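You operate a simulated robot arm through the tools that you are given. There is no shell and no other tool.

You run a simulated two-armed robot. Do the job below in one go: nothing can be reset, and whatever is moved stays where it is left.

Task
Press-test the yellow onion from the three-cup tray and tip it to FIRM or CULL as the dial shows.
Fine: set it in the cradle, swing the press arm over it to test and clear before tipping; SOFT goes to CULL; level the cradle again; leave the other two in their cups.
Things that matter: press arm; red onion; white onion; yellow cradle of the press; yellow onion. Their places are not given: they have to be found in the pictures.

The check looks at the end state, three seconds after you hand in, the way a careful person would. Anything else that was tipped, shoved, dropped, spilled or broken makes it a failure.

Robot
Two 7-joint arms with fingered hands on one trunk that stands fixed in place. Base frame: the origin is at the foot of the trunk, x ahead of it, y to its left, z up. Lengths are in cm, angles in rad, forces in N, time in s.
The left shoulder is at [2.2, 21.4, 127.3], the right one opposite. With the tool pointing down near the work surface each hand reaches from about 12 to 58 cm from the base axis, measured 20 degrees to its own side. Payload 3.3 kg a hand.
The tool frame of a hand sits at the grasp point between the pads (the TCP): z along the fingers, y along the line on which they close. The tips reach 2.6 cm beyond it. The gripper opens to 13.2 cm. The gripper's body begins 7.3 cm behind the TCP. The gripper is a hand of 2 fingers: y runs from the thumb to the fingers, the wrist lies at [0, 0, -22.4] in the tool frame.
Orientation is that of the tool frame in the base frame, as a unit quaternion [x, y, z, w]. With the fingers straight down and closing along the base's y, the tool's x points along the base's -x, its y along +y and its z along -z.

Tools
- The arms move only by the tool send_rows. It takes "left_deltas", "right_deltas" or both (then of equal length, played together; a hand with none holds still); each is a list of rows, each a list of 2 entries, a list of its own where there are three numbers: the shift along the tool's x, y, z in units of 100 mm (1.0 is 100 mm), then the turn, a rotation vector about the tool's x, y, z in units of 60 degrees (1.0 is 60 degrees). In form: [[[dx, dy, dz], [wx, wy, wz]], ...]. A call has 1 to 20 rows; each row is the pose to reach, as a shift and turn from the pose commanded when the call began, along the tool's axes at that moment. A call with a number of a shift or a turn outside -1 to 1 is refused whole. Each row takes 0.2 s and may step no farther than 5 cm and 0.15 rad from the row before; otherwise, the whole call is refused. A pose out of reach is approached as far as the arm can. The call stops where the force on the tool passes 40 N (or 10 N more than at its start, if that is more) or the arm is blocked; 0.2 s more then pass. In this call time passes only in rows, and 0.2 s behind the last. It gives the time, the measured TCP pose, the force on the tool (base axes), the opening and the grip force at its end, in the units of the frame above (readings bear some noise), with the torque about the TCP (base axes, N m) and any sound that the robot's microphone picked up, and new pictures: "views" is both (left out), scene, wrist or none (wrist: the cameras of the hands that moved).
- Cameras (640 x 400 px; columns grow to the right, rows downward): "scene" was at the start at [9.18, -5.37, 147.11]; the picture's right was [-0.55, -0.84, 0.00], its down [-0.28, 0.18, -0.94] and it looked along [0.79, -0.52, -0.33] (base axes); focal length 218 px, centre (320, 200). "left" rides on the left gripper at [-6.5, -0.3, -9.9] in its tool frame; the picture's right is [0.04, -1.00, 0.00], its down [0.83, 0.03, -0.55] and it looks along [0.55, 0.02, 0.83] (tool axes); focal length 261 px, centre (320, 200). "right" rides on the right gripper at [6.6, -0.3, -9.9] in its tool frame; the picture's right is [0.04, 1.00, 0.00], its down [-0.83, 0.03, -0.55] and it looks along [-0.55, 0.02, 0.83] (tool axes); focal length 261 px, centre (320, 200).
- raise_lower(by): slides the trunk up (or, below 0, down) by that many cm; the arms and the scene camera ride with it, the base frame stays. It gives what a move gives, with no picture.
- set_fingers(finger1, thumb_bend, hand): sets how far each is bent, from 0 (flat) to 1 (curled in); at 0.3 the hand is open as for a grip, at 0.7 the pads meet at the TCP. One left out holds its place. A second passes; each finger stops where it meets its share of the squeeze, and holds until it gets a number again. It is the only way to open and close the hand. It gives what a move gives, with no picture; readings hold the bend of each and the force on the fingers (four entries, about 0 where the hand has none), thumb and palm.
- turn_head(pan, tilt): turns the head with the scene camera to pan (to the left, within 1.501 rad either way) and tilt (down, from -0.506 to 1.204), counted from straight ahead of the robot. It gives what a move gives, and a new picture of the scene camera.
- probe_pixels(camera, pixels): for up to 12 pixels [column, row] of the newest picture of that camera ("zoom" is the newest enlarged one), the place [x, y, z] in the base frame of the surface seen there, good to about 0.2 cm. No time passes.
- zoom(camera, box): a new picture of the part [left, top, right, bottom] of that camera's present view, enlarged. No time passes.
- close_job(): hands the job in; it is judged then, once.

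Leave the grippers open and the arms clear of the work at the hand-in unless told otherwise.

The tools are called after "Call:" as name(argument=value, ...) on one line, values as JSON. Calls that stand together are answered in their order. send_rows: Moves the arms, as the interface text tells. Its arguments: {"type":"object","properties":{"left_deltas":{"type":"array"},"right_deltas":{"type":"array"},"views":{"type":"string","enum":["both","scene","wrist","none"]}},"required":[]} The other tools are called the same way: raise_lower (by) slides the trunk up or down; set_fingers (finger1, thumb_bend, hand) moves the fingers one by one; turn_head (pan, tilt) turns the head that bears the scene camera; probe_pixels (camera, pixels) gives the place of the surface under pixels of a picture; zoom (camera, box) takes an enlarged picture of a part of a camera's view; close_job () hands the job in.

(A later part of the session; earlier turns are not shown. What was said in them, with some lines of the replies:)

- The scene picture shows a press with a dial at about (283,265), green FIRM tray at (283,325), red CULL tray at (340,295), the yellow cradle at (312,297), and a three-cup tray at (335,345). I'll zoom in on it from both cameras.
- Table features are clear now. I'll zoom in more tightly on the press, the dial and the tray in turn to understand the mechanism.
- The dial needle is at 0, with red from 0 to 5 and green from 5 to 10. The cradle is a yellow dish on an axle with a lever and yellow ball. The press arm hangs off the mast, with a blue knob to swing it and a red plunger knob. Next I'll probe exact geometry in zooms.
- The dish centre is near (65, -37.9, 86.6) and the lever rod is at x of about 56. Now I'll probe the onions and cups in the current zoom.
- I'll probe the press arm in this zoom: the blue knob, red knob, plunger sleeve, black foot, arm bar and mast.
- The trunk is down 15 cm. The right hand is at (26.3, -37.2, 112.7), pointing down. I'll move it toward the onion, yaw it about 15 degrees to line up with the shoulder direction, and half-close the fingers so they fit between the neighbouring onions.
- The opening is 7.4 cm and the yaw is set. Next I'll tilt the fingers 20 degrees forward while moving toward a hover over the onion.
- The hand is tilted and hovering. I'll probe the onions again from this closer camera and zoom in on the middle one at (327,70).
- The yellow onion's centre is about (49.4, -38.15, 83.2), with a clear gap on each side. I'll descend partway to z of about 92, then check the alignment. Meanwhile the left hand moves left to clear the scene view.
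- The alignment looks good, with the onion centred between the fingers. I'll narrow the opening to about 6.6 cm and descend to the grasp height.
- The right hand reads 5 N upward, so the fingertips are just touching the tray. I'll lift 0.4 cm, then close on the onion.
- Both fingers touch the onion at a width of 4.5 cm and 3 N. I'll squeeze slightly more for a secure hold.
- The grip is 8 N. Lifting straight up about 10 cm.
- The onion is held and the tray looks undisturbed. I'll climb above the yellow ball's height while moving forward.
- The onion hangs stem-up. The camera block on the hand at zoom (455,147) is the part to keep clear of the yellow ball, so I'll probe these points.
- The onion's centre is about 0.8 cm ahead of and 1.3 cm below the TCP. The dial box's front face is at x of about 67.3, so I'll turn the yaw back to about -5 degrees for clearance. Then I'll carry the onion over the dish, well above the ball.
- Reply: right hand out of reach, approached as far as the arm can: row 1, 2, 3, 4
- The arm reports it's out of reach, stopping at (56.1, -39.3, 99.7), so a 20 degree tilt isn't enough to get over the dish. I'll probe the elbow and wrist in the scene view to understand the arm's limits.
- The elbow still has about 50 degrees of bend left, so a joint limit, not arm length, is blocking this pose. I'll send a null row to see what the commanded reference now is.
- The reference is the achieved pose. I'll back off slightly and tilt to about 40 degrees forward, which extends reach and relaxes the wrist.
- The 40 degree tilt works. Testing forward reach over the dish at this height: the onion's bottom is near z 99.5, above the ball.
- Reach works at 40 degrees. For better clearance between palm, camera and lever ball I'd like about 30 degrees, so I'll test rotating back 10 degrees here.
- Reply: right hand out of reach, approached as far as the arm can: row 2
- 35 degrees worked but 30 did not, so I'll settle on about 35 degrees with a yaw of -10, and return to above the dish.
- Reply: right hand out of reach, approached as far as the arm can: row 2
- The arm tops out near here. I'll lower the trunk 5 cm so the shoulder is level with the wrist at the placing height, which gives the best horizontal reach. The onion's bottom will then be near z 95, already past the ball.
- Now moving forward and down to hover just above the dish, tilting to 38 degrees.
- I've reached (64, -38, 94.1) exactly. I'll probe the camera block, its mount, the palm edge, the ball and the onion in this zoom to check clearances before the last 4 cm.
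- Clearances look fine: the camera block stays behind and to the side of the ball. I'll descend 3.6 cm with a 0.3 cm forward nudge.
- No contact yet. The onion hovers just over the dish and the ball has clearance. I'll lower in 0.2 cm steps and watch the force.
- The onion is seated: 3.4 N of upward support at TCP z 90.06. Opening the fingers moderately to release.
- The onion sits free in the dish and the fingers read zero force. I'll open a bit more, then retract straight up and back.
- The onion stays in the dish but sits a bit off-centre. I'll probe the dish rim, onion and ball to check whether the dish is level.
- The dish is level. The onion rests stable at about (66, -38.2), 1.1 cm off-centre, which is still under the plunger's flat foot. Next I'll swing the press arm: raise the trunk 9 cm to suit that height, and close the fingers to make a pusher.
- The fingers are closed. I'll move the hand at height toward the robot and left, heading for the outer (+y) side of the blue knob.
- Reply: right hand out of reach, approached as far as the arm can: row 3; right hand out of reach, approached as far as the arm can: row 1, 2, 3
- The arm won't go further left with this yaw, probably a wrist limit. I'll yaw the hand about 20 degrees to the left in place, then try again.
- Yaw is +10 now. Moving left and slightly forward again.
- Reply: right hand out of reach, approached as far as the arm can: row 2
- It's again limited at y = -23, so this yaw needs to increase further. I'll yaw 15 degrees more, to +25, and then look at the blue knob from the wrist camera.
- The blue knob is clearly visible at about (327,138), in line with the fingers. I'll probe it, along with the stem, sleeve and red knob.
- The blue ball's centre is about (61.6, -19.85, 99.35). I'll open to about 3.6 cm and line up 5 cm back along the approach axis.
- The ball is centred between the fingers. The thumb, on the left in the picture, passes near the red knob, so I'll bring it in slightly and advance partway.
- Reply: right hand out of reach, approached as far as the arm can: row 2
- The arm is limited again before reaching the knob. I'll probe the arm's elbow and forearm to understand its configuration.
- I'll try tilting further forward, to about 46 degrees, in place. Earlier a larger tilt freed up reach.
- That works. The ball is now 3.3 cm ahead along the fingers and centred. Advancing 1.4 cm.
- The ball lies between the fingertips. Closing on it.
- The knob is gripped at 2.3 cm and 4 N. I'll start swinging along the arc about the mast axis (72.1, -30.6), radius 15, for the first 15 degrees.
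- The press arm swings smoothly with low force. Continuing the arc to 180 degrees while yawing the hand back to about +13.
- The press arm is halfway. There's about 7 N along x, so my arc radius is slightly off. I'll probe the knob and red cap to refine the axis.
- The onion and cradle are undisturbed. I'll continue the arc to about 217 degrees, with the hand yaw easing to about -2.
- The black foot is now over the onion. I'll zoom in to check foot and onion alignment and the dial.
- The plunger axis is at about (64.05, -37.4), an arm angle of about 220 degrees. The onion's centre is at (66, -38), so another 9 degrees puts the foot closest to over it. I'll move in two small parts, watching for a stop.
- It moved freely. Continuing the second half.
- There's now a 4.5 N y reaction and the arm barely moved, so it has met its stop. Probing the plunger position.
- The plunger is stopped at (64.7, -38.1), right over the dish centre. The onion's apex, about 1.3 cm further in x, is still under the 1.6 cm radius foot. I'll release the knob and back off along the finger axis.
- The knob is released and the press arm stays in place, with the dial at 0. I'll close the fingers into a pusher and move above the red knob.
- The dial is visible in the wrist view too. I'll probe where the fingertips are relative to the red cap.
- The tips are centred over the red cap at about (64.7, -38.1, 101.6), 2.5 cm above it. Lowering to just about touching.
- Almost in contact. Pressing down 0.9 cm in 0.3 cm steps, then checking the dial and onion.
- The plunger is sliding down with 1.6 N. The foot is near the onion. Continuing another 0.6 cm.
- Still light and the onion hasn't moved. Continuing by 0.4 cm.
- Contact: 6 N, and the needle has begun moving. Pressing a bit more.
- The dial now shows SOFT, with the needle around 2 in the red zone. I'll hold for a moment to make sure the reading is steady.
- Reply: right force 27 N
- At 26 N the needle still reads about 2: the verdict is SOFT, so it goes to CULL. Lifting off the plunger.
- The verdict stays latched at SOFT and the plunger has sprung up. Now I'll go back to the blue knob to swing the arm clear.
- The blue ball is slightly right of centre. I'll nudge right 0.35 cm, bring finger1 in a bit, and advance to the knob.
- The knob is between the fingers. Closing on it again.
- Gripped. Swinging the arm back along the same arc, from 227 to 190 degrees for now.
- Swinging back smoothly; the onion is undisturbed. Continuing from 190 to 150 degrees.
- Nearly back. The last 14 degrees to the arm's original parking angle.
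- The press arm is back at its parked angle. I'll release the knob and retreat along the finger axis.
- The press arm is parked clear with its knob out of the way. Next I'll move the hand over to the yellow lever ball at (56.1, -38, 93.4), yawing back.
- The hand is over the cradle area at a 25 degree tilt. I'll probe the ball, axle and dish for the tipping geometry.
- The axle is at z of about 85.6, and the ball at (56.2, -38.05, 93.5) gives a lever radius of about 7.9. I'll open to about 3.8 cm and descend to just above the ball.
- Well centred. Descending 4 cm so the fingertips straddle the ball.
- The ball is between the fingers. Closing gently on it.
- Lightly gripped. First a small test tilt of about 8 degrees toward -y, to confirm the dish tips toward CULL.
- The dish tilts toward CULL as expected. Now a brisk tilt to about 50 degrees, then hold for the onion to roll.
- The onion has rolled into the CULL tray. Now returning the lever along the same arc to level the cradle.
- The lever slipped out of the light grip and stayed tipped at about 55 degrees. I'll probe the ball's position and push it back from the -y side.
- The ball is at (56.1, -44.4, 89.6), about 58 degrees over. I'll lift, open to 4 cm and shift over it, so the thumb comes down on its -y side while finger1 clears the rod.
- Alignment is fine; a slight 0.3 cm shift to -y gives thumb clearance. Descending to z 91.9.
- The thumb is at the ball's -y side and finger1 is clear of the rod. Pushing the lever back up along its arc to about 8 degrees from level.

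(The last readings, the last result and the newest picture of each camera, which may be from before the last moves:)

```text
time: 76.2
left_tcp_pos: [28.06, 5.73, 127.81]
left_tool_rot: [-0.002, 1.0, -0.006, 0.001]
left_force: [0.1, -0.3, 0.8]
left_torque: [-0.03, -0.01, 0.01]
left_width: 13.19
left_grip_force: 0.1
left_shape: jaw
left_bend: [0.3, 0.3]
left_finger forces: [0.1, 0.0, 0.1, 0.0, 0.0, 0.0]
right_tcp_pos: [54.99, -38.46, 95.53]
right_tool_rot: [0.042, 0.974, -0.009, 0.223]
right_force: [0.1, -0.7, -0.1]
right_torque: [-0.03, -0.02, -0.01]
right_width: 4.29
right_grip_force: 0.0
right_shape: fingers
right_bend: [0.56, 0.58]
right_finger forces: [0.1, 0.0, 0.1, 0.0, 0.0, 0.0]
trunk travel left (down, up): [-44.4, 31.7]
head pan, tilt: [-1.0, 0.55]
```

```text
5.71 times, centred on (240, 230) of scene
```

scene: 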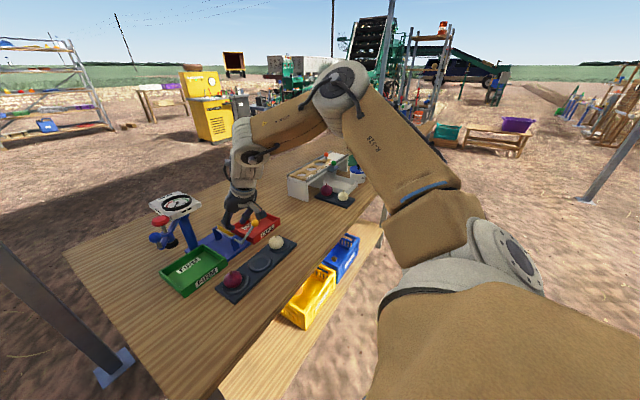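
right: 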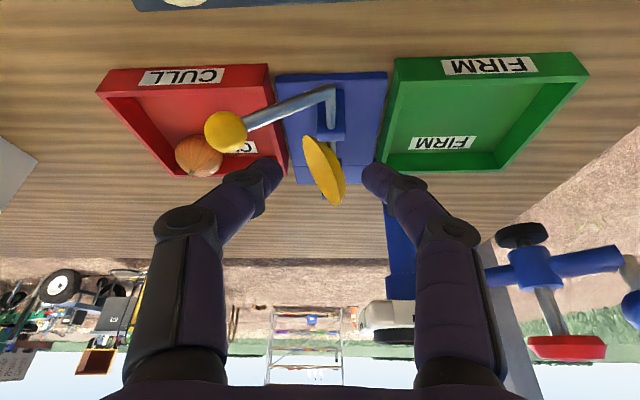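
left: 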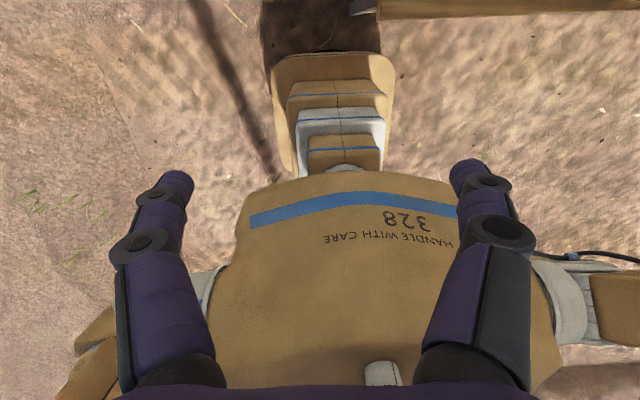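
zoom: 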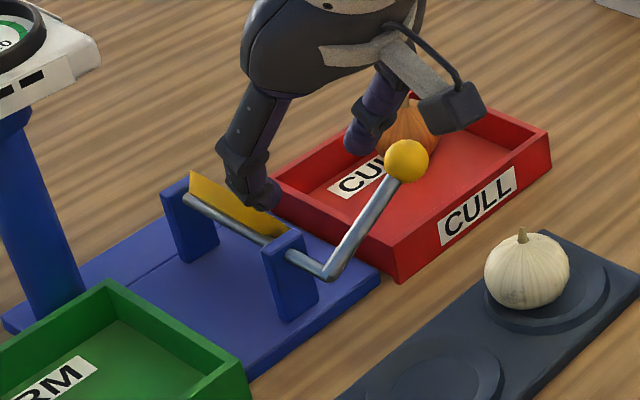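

The thumb slid over the top of the ball because it wasn't deep enough. I'll use closed fingers as a deeper pusher from the -y side: lift, move past the ball, and close.

Call:
send_rows(right_deltas=[[[-0.22, -0.294, -0.283], [0, 0, 0]], [[-0.266, -0.591, -0.261], [0, 0, 0]], [[-0.312, -0.888, -0.239], [0, 0, 0]]], views="none")

Call:
set_fingers(hand="right", finger1=0.7, thumb_bend=0.7)

Call:
zoom(camera="right", box=[160, 60, 480, 260])

Call:
zoom(camera="scene", box=[190, 190, 290, 260])

```text
time: 77.0
left_tcp_pos: [27.95, 5.66, 127.85]
left_tool_rot: [-0.002, 1.0, -0.007, 0.0]
left_force: [-0.5, -0.3, -0.2]
left_torque: [0.0, -0.01, 0.02]
left_width: 13.18
left_grip_force: 0.0
left_shape: jaw
left_bend: [0.3, 0.3]
left_finger forces: [0.1, 0.1, 0.0, 0.0, 0.0, 0.0]
right_tcp_pos: [56.03, -47.55, 98.76]
right_tool_rot: [0.042, 0.974, -0.008, 0.223]
right_force: [0.3, 0.2, -0.3]
right_torque: [0.01, -0.02, 0.0]
right_width: 4.27
right_grip_force: 0.0
right_shape: fingers
right_bend: [0.56, 0.58]
right_finger forces: [0.0, 0.0, 0.0, 0.0, 0.0, 0.0]
trunk travel left (down, up): [-44.4, 31.7]
head pan, tilt: [-1.0, 0.55]
```

```text
time: 78.0
left_tcp_pos: [28.05, 5.67, 127.9]
left_tool_rot: [-0.002, 1.0, -0.007, -0.001]
left_force: [-0.3, 0.8, 0.2]
left_torque: [0.0, 0.01, 0.0]
left_width: 13.18
left_grip_force: 0.0
left_shape: jaw
left_bend: [0.3, 0.3]
left_finger forces: [0.1, 0.1, 0.0, 0.1, 0.1, 0.0]
right_tcp_pos: [55.94, -47.52, 98.82]
right_tool_rot: [0.042, 0.974, -0.008, 0.223]
right_force: [0.9, 0.7, -0.2]
right_torque: [0.0, 0.0, 0.01]
right_width: 0.22
right_grip_force: 0.0
right_shape: fingers
right_bend: [0.7, 0.7]
right_finger forces: [0.0, 0.1, 0.1, 0.0, 0.0, 0.0]
trunk travel left (down, up): [-44.4, 31.7]
head pan, tilt: [-1.0, 0.55]
```

```text
2.00 times, centred on (320, 160) of right
```

zoom: 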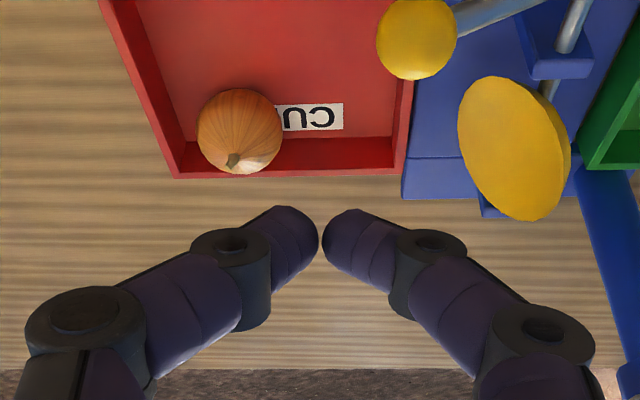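

```text
5.71 times, centred on (240, 225) of scene
```

zoom: 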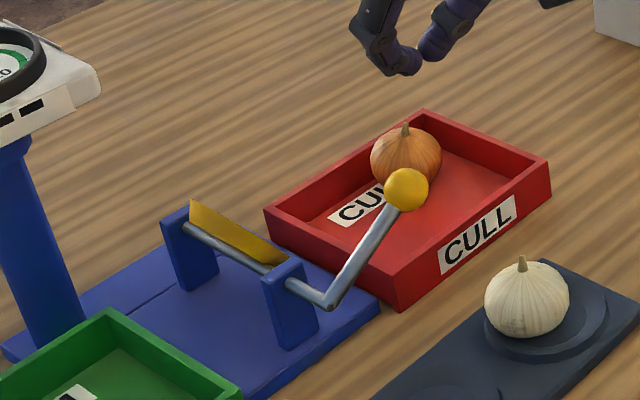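

Closed, the fingers form a V that would push the ball downward, so that won't do. Instead I'll hook the thumb tip under the ball's -y side, deeper than before, with finger1 opened wide out of the way.

Call:
set_fingers(hand="right", finger1=0.36, thumb_bend=0.585)

Call:
send_rows(right_deltas=[[[0.102, 0.321, -0.049], [0, 0, 0]], [[0.275, 0.321, 0.312], [0, 0, 0]], [[0.405, 0.321, 0.582], [0, 0, 0]]], views="wrist")

Call:
zoom(camera="scene", box=[190, 195, 290, 265])

```text
time: 79.0
left_tcp_pos: [27.96, 5.73, 127.84]
left_tool_rot: [-0.002, 1.0, -0.006, -0.001]
left_force: [-1.4, -0.5, -0.5]
left_torque: [-0.01, -0.04, -0.01]
left_width: 13.19
left_grip_force: 0.0
left_shape: jaw
left_bend: [0.3, 0.3]
left_finger forces: [0.1, 0.0, 0.0, 0.0, 0.1, 0.0]
right_tcp_pos: [56.03, -47.54, 98.88]
right_tool_rot: [0.042, 0.974, -0.008, 0.223]
right_force: [-0.7, 0.2, 0.2]
right_torque: [0.02, -0.01, 0.01]
right_width: 7.61
right_grip_force: 0.0
right_shape: fingers
right_bend: [0.36, 0.58]
right_finger forces: [0.0, 0.0, 0.1, 0.0, 0.1, 0.1]
trunk travel left (down, up): [-44.4, 31.7]
head pan, tilt: [-1.0, 0.55]
```

```text
time: 79.8
left_tcp_pos: [28.02, 5.84, 127.71]
left_tool_rot: [-0.002, 1.0, -0.006, 0.0]
left_force: [0.6, 0.5, -0.3]
left_torque: [-0.01, 0.0, 0.0]
left_width: 13.2
left_grip_force: 0.0
left_shape: jaw
left_bend: [0.3, 0.3]
left_finger forces: [0.0, 0.0, 0.0, 0.1, 0.1, 0.0]
right_tcp_pos: [55.17, -44.06, 91.86]
right_tool_rot: [0.043, 0.974, -0.009, 0.223]
right_force: [0.4, -0.2, -0.2]
right_torque: [0.02, 0.02, -0.04]
right_width: 7.63
right_grip_force: 0.1
right_shape: fingers
right_bend: [0.36, 0.58]
right_finger forces: [0.1, 0.1, 0.0, 0.0, 0.0, 0.0]
trunk travel left (down, up): [-44.4, 31.7]
head pan, tilt: [-1.0, 0.55]
```

right: 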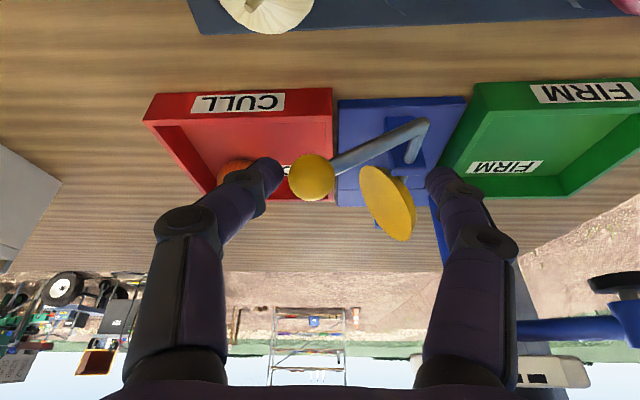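

```text
5.71 times, centred on (240, 230) of scene
```

zoom: 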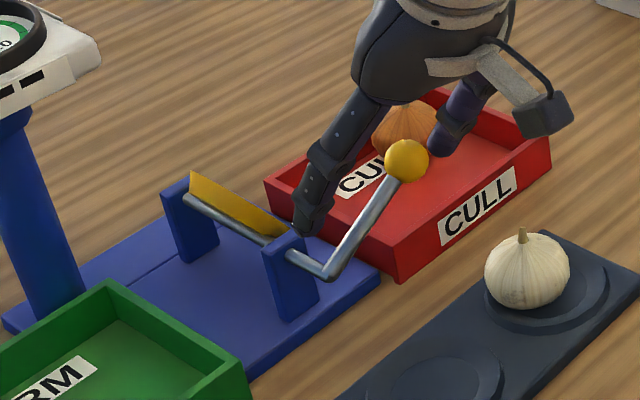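

I'll check where the two fingertips really are before going deeper.

Call:
probe_pixels(camera="zoom", pixels=[[308, 228], [300, 222], [438, 150], [432, 140], [446, 140], [316, 195], [405, 150], [290, 250]])

Call:
probe_pixels(camera="right", pixels=[[270, 162], [280, 172], [262, 162], [437, 172], [312, 175], [395, 215]])

```text
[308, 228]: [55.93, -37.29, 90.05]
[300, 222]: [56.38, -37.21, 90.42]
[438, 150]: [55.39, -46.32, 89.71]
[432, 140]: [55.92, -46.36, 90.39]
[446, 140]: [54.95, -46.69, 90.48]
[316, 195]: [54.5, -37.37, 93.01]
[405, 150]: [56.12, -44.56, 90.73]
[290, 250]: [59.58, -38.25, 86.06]
```

```text
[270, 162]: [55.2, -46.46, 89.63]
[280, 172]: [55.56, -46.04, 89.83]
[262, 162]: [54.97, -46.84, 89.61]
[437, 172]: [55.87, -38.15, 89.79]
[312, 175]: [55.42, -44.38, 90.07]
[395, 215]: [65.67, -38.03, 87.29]
```

The thumb tip is at z 89.6, level with the ball's centre. I'll go 1.4 cm deeper, then push along the arc to about 36 degrees and check.

Call:
send_rows(right_deltas=[[[0.0245, 0.0035, 0.1435], [0, 0, 0]]], views="none")

Call:
send_rows(right_deltas=[[[0.004, 0.045, -0.002], [0, 0, 0]], [[-0.01, 0.071, -0.032], [0, 0, 0]], [[-0.02, 0.098, -0.062], [0, 0, 0]], [[-0.032, 0.13, -0.093], [0, 0, 0]], [[-0.043, 0.161, -0.123], [0, 0, 0]], [[-0.053, 0.196, -0.15], [0, 0, 0]], [[-0.062, 0.232, -0.1775], [0, 0, 0]]], views="wrist")

Call:
zoom(camera="scene", box=[190, 195, 290, 265])

```text
time: 80.2
left_tcp_pos: [28.12, 5.74, 127.72]
left_tool_rot: [-0.003, 1.0, -0.006, -0.001]
left_force: [-0.6, 0.3, -0.3]
left_torque: [0.0, 0.01, -0.03]
left_width: 13.2
left_grip_force: 0.0
left_shape: jaw
left_bend: [0.3, 0.3]
left_finger forces: [0.0, 0.1, 0.0, 0.0, 0.0, 0.0]
right_tcp_pos: [55.57, -44.04, 90.47]
right_tool_rot: [0.043, 0.974, -0.009, 0.224]
right_force: [-0.3, 0.2, -0.8]
right_torque: [0.01, 0.02, 0.02]
right_width: 7.65
right_grip_force: 0.1
right_shape: fingers
right_bend: [0.36, 0.58]
right_finger forces: [0.0, 0.0, 0.0, 0.0, 0.0, 0.0]
trunk travel left (down, up): [-44.4, 31.7]
head pan, tilt: [-1.0, 0.55]
```

```text
time: 81.8
left_tcp_pos: [28.01, 5.74, 127.89]
left_tool_rot: [-0.002, 1.0, -0.006, 0.0]
left_force: [-0.7, -0.9, -0.8]
left_torque: [0.01, -0.03, 0.03]
left_width: 13.23
left_grip_force: 0.1
left_shape: jaw
left_bend: [0.3, 0.3]
left_finger forces: [0.0, 0.0, 0.1, 0.1, 0.0, 0.1]
right_tcp_pos: [55.68, -41.72, 92.44]
right_tool_rot: [0.043, 0.974, -0.009, 0.223]
right_force: [-0.7, -1.4, 0.4]
right_torque: [0.02, -0.02, 0.0]
right_width: 7.81
right_grip_force: 0.5
right_shape: fingers
right_bend: [0.36, 0.58]
right_finger forces: [0.0, 0.0, 0.0, 0.1, 0.8, 0.0]
trunk travel left (down, up): [-44.4, 31.7]
head pan, tilt: [-1.0, 0.55]
```

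right: 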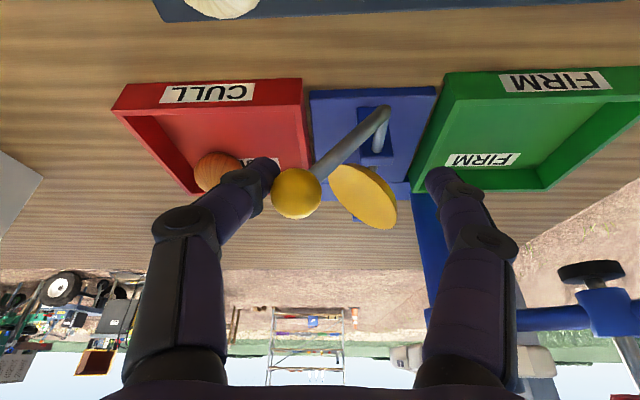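

```text
5.71 times, centred on (240, 230) of scene
```

zoom: 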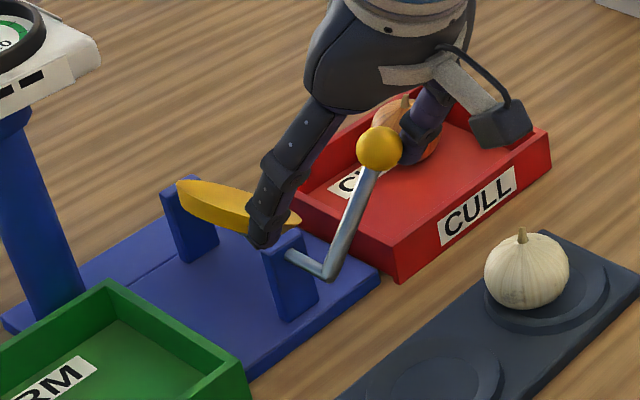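

It's working: the lever has come up to about 36 degrees. Continuing to about 10 degrees.

Call:
send_rows(right_deltas=[[[-0.008, 0.04, -0.026], [0, 0, 0]], [[-0.0154, 0.0787, -0.048], [0, 0, 0]], [[-0.021, 0.12, -0.069], [0, 0, 0]], [[-0.026, 0.161, -0.087], [0, 0, 0]], [[-0.029, 0.205, -0.103], [0, 0, 0]], [[-0.032, 0.249, -0.117], [0, 0, 0]], [[-0.0326, 0.3, -0.13], [0, 0, 0]]], views="wrist")

Call:
zoom(camera="scene", box=[190, 195, 290, 265])

```text
time: 83.4
left_tcp_pos: [27.92, 5.73, 127.82]
left_tool_rot: [-0.002, 1.0, -0.007, 0.0]
left_force: [0.6, -1.0, 0.9]
left_torque: [0.0, -0.01, 0.0]
left_width: 13.19
left_grip_force: 0.0
left_shape: jaw
left_bend: [0.3, 0.3]
left_finger forces: [0.0, 0.0, 0.1, 0.0, 0.0, 0.0]
right_tcp_pos: [55.74, -38.71, 93.89]
right_tool_rot: [0.043, 0.974, -0.01, 0.223]
right_force: [-0.1, -0.6, 0.9]
right_torque: [-0.02, -0.04, 0.01]
right_width: 7.7
right_grip_force: 0.0
right_shape: fingers
right_bend: [0.36, 0.58]
right_finger forces: [0.1, 0.0, 0.1, 0.0, 0.3, 0.0]
trunk travel left (down, up): [-44.4, 31.7]
head pan, tilt: [-1.0, 0.55]
```

right: 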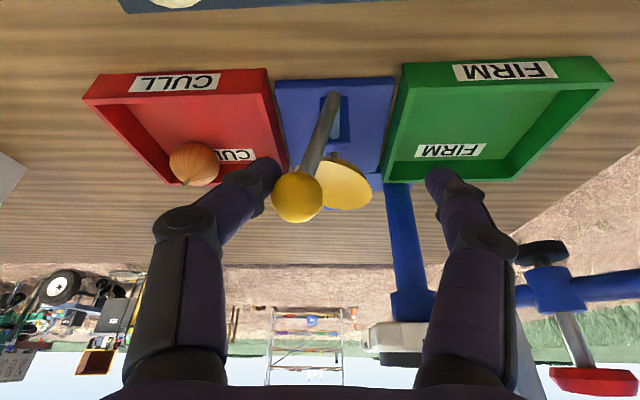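

```text
5.71 times, centred on (240, 230) of scene
```

zoom: 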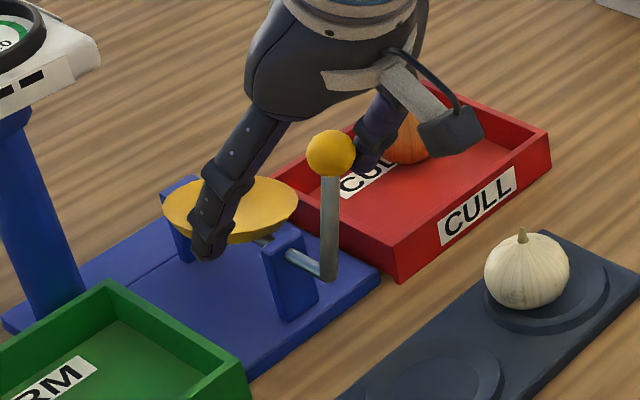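

The lever is about 10 degrees short of level. I'll bring finger1 in as a guard on the other side and probe.

Call:
set_fingers(hand="right", finger1=0.58)

Call:
zoom(camera="scene", box=[205, 200, 265, 245])

```text
time: 84.4
left_tcp_pos: [28.06, 5.79, 127.86]
left_tool_rot: [-0.002, 1.0, -0.006, 0.001]
left_force: [0.1, -0.4, -0.7]
left_torque: [-0.01, 0.01, -0.01]
left_width: 13.17
left_grip_force: 0.0
left_shape: jaw
left_bend: [0.3, 0.3]
left_finger forces: [0.0, 0.0, 0.1, 0.0, 0.0, 0.0]
right_tcp_pos: [55.68, -38.71, 93.79]
right_tool_rot: [0.043, 0.974, -0.008, 0.222]
right_force: [-0.2, -0.1, 0.6]
right_torque: [0.02, 0.03, 0.01]
right_width: 4.23
right_grip_force: 0.3
right_shape: fingers
right_bend: [0.57, 0.58]
right_finger forces: [0.1, 0.0, 0.0, 0.0, 0.2, 0.1]
trunk travel left (down, up): [-44.4, 31.7]
head pan, tilt: [-1.0, 0.55]
```

```text
8.89 times, centred on (235, 222) of scene
```

zoom: 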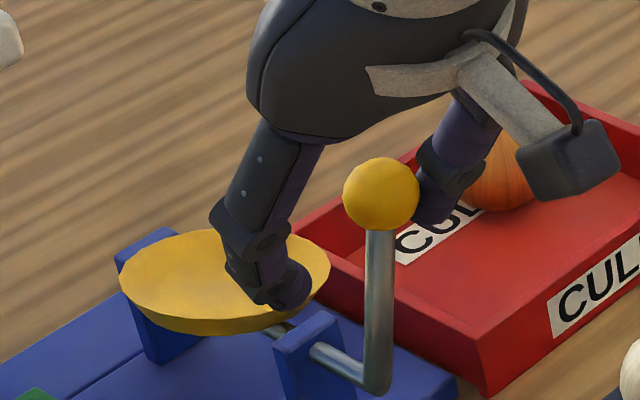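

Call:
probe_pixels(camera="zoom", pixels=[[380, 165], [345, 195], [418, 195], [380, 225], [380, 290], [376, 375], [125, 275], [328, 265], [200, 325], [290, 240]])

```text
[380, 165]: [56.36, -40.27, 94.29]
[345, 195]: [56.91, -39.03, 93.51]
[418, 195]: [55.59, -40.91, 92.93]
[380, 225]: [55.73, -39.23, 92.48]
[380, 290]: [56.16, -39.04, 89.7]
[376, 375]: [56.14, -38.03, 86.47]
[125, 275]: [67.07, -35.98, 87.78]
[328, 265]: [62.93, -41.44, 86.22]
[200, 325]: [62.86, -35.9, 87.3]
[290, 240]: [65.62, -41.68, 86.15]
```

The ball is at (56.2, -39.9, 93.2), about 13 degrees from level. I'll close finger1 onto it so it's held between both fingers, then bring it exactly upright.

Call:
set_fingers(hand="right", finger1=0.72)

Call:
zoom(camera="right", box=[200, 90, 440, 270])

```text
time: 85.4
left_tcp_pos: [27.98, 5.76, 127.87]
left_tool_rot: [-0.002, 1.0, -0.006, 0.0]
left_force: [0.0, 0.3, 0.4]
left_torque: [-0.01, 0.01, 0.01]
left_width: 13.17
left_grip_force: 0.1
left_shape: jaw
left_bend: [0.3, 0.3]
left_finger forces: [0.0, 0.0, 0.0, 0.0, 0.0, 0.0]
right_tcp_pos: [55.62, -38.8, 93.85]
right_tool_rot: [0.043, 0.974, -0.009, 0.223]
right_force: [0.1, -0.8, -1.1]
right_torque: [0.0, 0.02, 0.01]
right_width: 2.02
right_grip_force: 0.5
right_shape: fingers
right_bend: [0.71, 0.58]
right_finger forces: [1.1, 0.1, 0.0, 0.0, 0.7, 0.0]
trunk travel left (down, up): [-44.4, 31.7]
head pan, tilt: [-1.0, 0.55]
```

```text
2.22 times, centred on (320, 180) of right
```

zoom: 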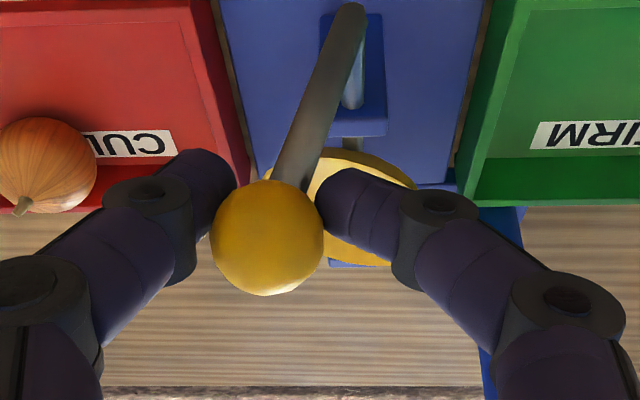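

Held between both fingers. Bringing it the last 1.85 cm to upright, slowly.

Call:
send_rows(right_deltas=[[[0.001, 0.037, -0.008], [0, 0, 0]], [[0.002, 0.074, -0.015], [0, 0, 0]], [[0.003, 0.11, -0.02], [0, 0, 0]], [[0.005, 0.148, -0.023], [0, 0, 0]], [[0.006, 0.184, -0.025], [0, 0, 0]]], views="wrist")

Call:
zoom(camera="scene", box=[205, 200, 265, 245])

```text
time: 86.6
left_tcp_pos: [27.94, 5.75, 127.94]
left_tool_rot: [-0.001, 1.0, -0.007, 0.0]
left_force: [-0.6, -0.2, 0.8]
left_torque: [0.0, -0.02, -0.03]
left_width: 13.17
left_grip_force: 0.0
left_shape: jaw
left_bend: [0.3, 0.3]
left_finger forces: [0.0, 0.0, 0.0, 0.0, 0.0, 0.1]
right_tcp_pos: [55.75, -36.98, 94.06]
right_tool_rot: [0.043, 0.974, -0.009, 0.223]
right_force: [-0.2, 0.5, -1.6]
right_torque: [0.01, 0.04, -0.02]
right_width: 1.99
right_grip_force: 0.5
right_shape: fingers
right_bend: [0.71, 0.58]
right_finger forces: [1.3, 0.0, 0.0, 0.0, 0.1, 0.0]
trunk travel left (down, up): [-44.4, 31.7]
head pan, tilt: [-1.0, 0.55]
```

right: 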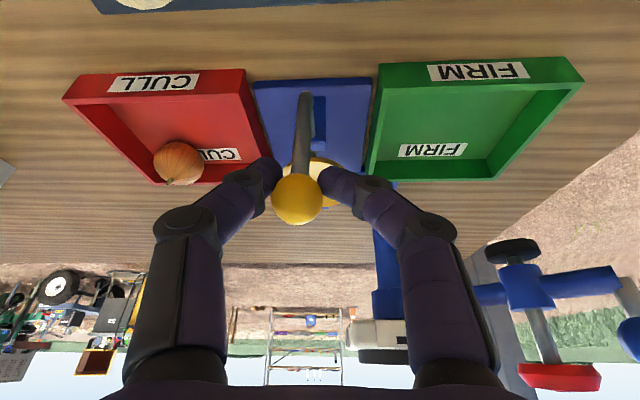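

```text
8.89 times, centred on (235, 222) of scene
```

zoom: 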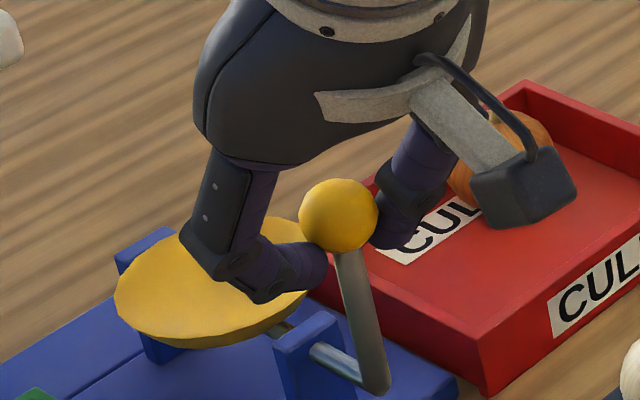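

Call:
probe_pixels(camera="zoom", pixels=[[338, 185], [302, 215], [376, 215], [338, 248], [355, 300], [376, 370], [120, 290], [185, 340], [300, 305], [270, 222], [160, 260]])

```text
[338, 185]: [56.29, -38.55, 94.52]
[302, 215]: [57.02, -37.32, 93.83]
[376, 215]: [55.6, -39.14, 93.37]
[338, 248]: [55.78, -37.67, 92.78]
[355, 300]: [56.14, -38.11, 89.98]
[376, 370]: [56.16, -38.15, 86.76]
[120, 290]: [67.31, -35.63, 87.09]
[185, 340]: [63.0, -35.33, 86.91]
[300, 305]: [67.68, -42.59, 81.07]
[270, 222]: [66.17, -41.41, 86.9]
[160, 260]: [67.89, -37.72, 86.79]
```

The dish rim reads about z 87 on both sides and the rod is vertical, so the cradle is level. I'll open the fingers and lift off.

Call:
set_fingers(hand="right", finger1=0.55, thumb_bend=0.5)

Call:
zoom(camera="scene", box=[205, 200, 265, 245])

Call:
zoom(camera="right", box=[200, 90, 440, 270])

```text
time: 87.6
left_tcp_pos: [28.01, 5.76, 127.75]
left_tool_rot: [-0.001, 1.0, -0.006, -0.001]
left_force: [0.2, -0.6, -0.7]
left_torque: [0.0, -0.03, -0.01]
left_width: 13.2
left_grip_force: 0.1
left_shape: jaw
left_bend: [0.3, 0.3]
left_finger forces: [0.0, 0.0, 0.0, 0.0, 0.0, 0.0]
right_tcp_pos: [55.69, -36.92, 93.97]
right_tool_rot: [0.042, 0.974, -0.009, 0.223]
right_force: [0.9, 0.4, 0.1]
right_torque: [-0.03, 0.01, -0.01]
right_width: 5.71
right_grip_force: 0.0
right_shape: fingers
right_bend: [0.55, 0.5]
right_finger forces: [0.0, 0.0, 0.0, 0.1, 0.0, 0.1]
trunk travel left (down, up): [-44.4, 31.7]
head pan, tilt: [-1.0, 0.55]
```

```text
8.89 times, centred on (235, 222) of scene
```

zoom: 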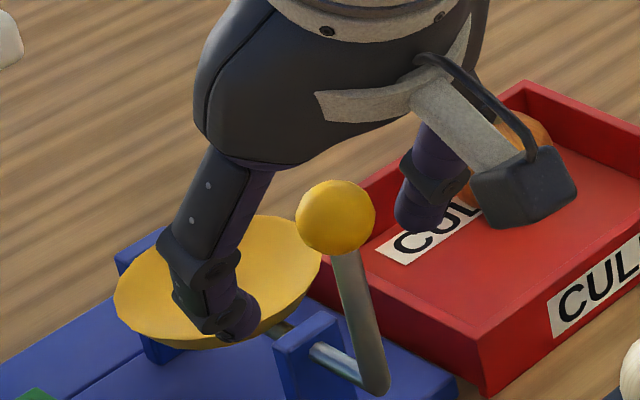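

```text
2.22 times, centred on (320, 180) of right
```

zoom: 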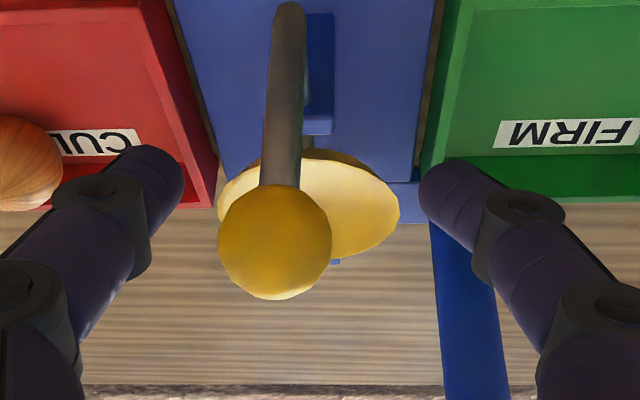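

The lever stands upright on its own. Lifting straight up, then backing away toward the robot.

Call:
send_rows(right_deltas=[[[-0.086, 0, -0.18], [0, 0, 0]], [[-0.2, 0, -0.42], [0, 0, 0]], [[-0.39, 0, -0.81], [0, 0, 0]], [[-0.12, 0, -0.99], [0, 0, 0]]], views="none")

Call:
send_rows(right_deltas=[[[0.3, 0, -0.25], [0, 0, 0]], [[0.6, 0, -0.5], [0, 0, 0]], [[0.95, 0, -0.75], [0, 0, 0]]], views="both")

Call:
zoom(camera="scene", box=[140, 175, 300, 300])

Call:
zoom(camera="scene", box=[205, 210, 265, 255])

```text
time: 88.6
left_tcp_pos: [27.87, 5.68, 127.86]
left_tool_rot: [-0.002, 1.0, -0.006, 0.001]
left_force: [-0.4, -0.6, 0.1]
left_torque: [0.0, 0.0, 0.01]
left_width: 13.19
left_grip_force: 0.0
left_shape: jaw
left_bend: [0.3, 0.3]
left_finger forces: [0.0, 0.0, 0.0, 0.1, 0.0, 0.1]
right_tcp_pos: [52.24, -36.77, 103.57]
right_tool_rot: [0.042, 0.974, -0.009, 0.223]
right_force: [-0.6, -0.6, -0.1]
right_torque: [0.03, -0.04, 0.01]
right_width: 5.74
right_grip_force: 0.2
right_shape: fingers
right_bend: [0.55, 0.5]
right_finger forces: [0.0, 0.1, 0.1, 0.0, 0.1, 0.0]
trunk travel left (down, up): [-44.4, 31.7]
head pan, tilt: [-1.0, 0.55]
```

```text
time: 89.4
left_tcp_pos: [27.86, 5.75, 127.82]
left_tool_rot: [-0.001, 1.0, -0.007, 0.001]
left_force: [-0.1, 0.8, -0.2]
left_torque: [0.0, -0.02, 0.02]
left_width: 13.18
left_grip_force: 0.0
left_shape: jaw
left_bend: [0.3, 0.3]
left_finger forces: [0.0, 0.0, 0.1, 0.0, 0.0, 0.0]
right_tcp_pos: [40.36, -35.79, 106.0]
right_tool_rot: [0.042, 0.974, -0.009, 0.224]
right_force: [-1.0, -0.3, 0.4]
right_torque: [0.02, -0.05, 0.02]
right_width: 5.75
right_grip_force: 0.0
right_shape: fingers
right_bend: [0.55, 0.5]
right_finger forces: [0.0, 0.0, 0.0, 0.0, 0.0, 0.0]
trunk travel left (down, up): [-44.4, 31.7]
head pan, tilt: [-1.0, 0.55]
```

scene: 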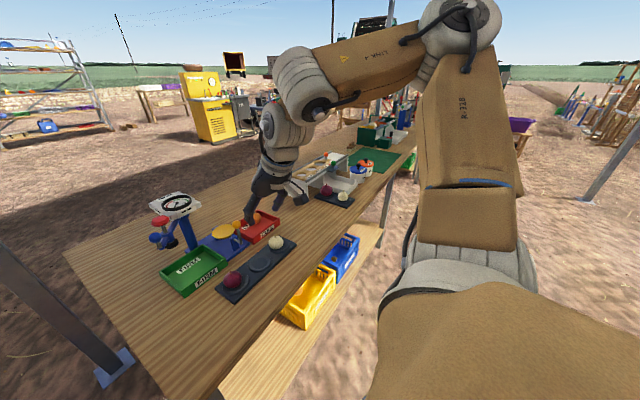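
right: 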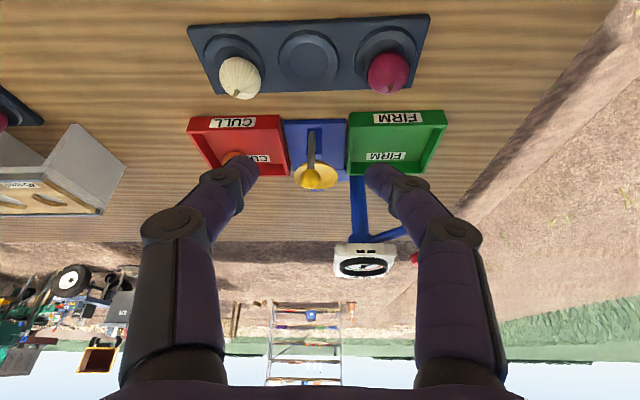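

```text
3.20 times, centred on (220, 238) of scene
```

zoom: 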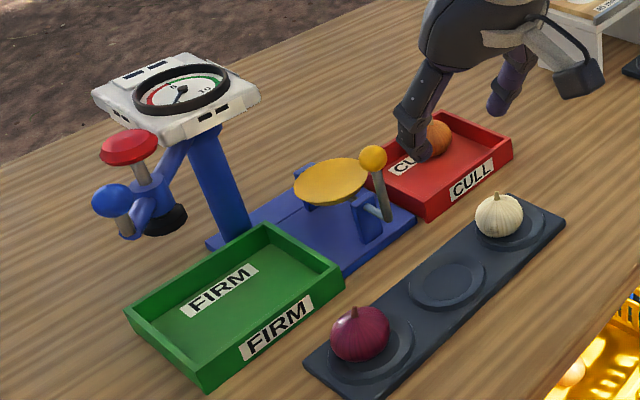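

```text
8.89 times, centred on (235, 232) of scene
```

zoom: 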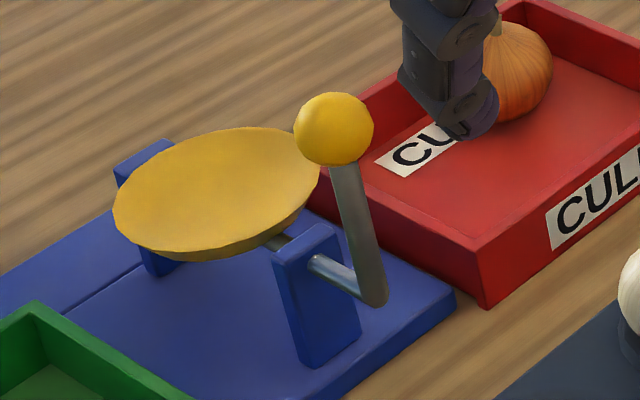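

The scene looks right. I'll verify the dish level numerically, and back the right hand off further and open it fully.

Call:
probe_pixels(camera="zoom", pixels=[[118, 212], [160, 250], [314, 160], [305, 210], [255, 130], [220, 195], [345, 175], [370, 280], [333, 97]])

Call:
send_rows(right_deltas=[[[0.25, 0, -0.2], [0, 0, 0]], [[0.5, 0, -0.4], [0, 0, 0]], [[0.75, 0, -0.6], [0, 0, 0]]], views="none")

Call:
set_fingers(hand="right", finger1=0.3, thumb_bend=0.3)

```text
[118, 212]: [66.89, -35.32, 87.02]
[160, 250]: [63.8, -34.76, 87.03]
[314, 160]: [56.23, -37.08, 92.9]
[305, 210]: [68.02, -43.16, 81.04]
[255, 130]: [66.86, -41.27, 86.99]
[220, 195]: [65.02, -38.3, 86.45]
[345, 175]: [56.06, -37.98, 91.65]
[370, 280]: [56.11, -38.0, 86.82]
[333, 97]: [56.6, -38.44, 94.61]
```

```text
time: 90.2
left_tcp_pos: [27.83, 6.04, 127.9]
left_tool_rot: [-0.001, 1.0, -0.007, 0.002]
left_force: [-0.3, 0.3, 0.4]
left_torque: [-0.05, -0.06, -0.01]
left_width: 13.18
left_grip_force: 0.1
left_shape: jaw
left_bend: [0.3, 0.3]
left_finger forces: [0.0, 0.0, 0.0, 0.0, 0.0, 0.0]
right_tcp_pos: [30.76, -34.41, 108.33]
right_tool_rot: [0.042, 0.974, -0.01, 0.224]
right_force: [-0.4, 0.4, -0.1]
right_torque: [-0.01, -0.02, -0.01]
right_width: 5.77
right_grip_force: 0.1
right_shape: fingers
right_bend: [0.55, 0.5]
right_finger forces: [0.1, 0.0, 0.0, 0.0, 0.1, 0.1]
trunk travel left (down, up): [-44.4, 31.7]
head pan, tilt: [-1.0, 0.55]
```

```text
time: 91.2
left_tcp_pos: [27.93, 5.8, 127.8]
left_tool_rot: [-0.001, 1.0, -0.005, -0.001]
left_force: [-0.8, -0.3, -0.4]
left_torque: [0.0, 0.05, 0.02]
left_width: 13.18
left_grip_force: 0.3
left_shape: jaw
left_bend: [0.3, 0.3]
left_finger forces: [0.0, 0.1, 0.0, 0.0, 0.0, 0.1]
right_tcp_pos: [31.12, -34.84, 108.1]
right_tool_rot: [0.043, 0.974, -0.009, 0.224]
right_force: [0.2, -0.2, -0.3]
right_torque: [0.01, -0.01, 0.02]
right_width: 13.28
right_grip_force: 0.1
right_shape: fingers
right_bend: [0.3, 0.3]
right_finger forces: [0.0, 0.0, 0.1, 0.1, 0.1, 0.1]
trunk travel left (down, up): [-44.4, 31.7]
head pan, tilt: [-1.0, 0.55]
```

The dish rim reads z 87.0 all round, and the hand is open and clear of the table work. One last look before handing in.

Call:
zoom(camera="scene", box=[140, 175, 300, 300])

```text
3.20 times, centred on (220, 238) of scene
```

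zoom: 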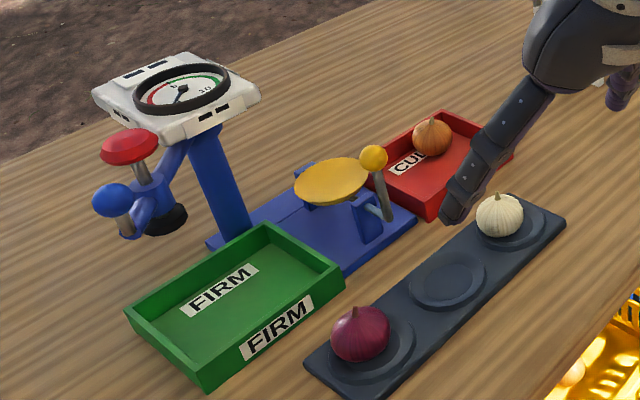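

The yellow onion is in CULL, the cradle is level, and the press arm is clear. The red and white onions are in their cups, and both grippers are open. Handing in.

Call:
close_job()

```text
The job is handed in.
```

The yellow onion tested SOFT on the dial (needle at about 2, in the red zone), so I tipped it into CULL and handed the job in.

- **Test:** I set the onion in the cradle, swung the press arm over it and pressed to about 26 N. The needle held steady and the SOFT label came up. The onion sat about 1 cm off the dish centre, but the foot still pressed on its top.
- **Tipping:** I swung the press arm back to about where it started before tipping. The onion rolled into the CULL tray and stayed there.
- **Levelling:** The lever slipped out of my grip on the first try at levelling, and a second push slid over it. I then hooked it back upright. The dish rim now measures the same height at every point I checked.
- **Left as found:** The red and white onions are still in their cups. Both grippers are open and the arms are clear of the work.
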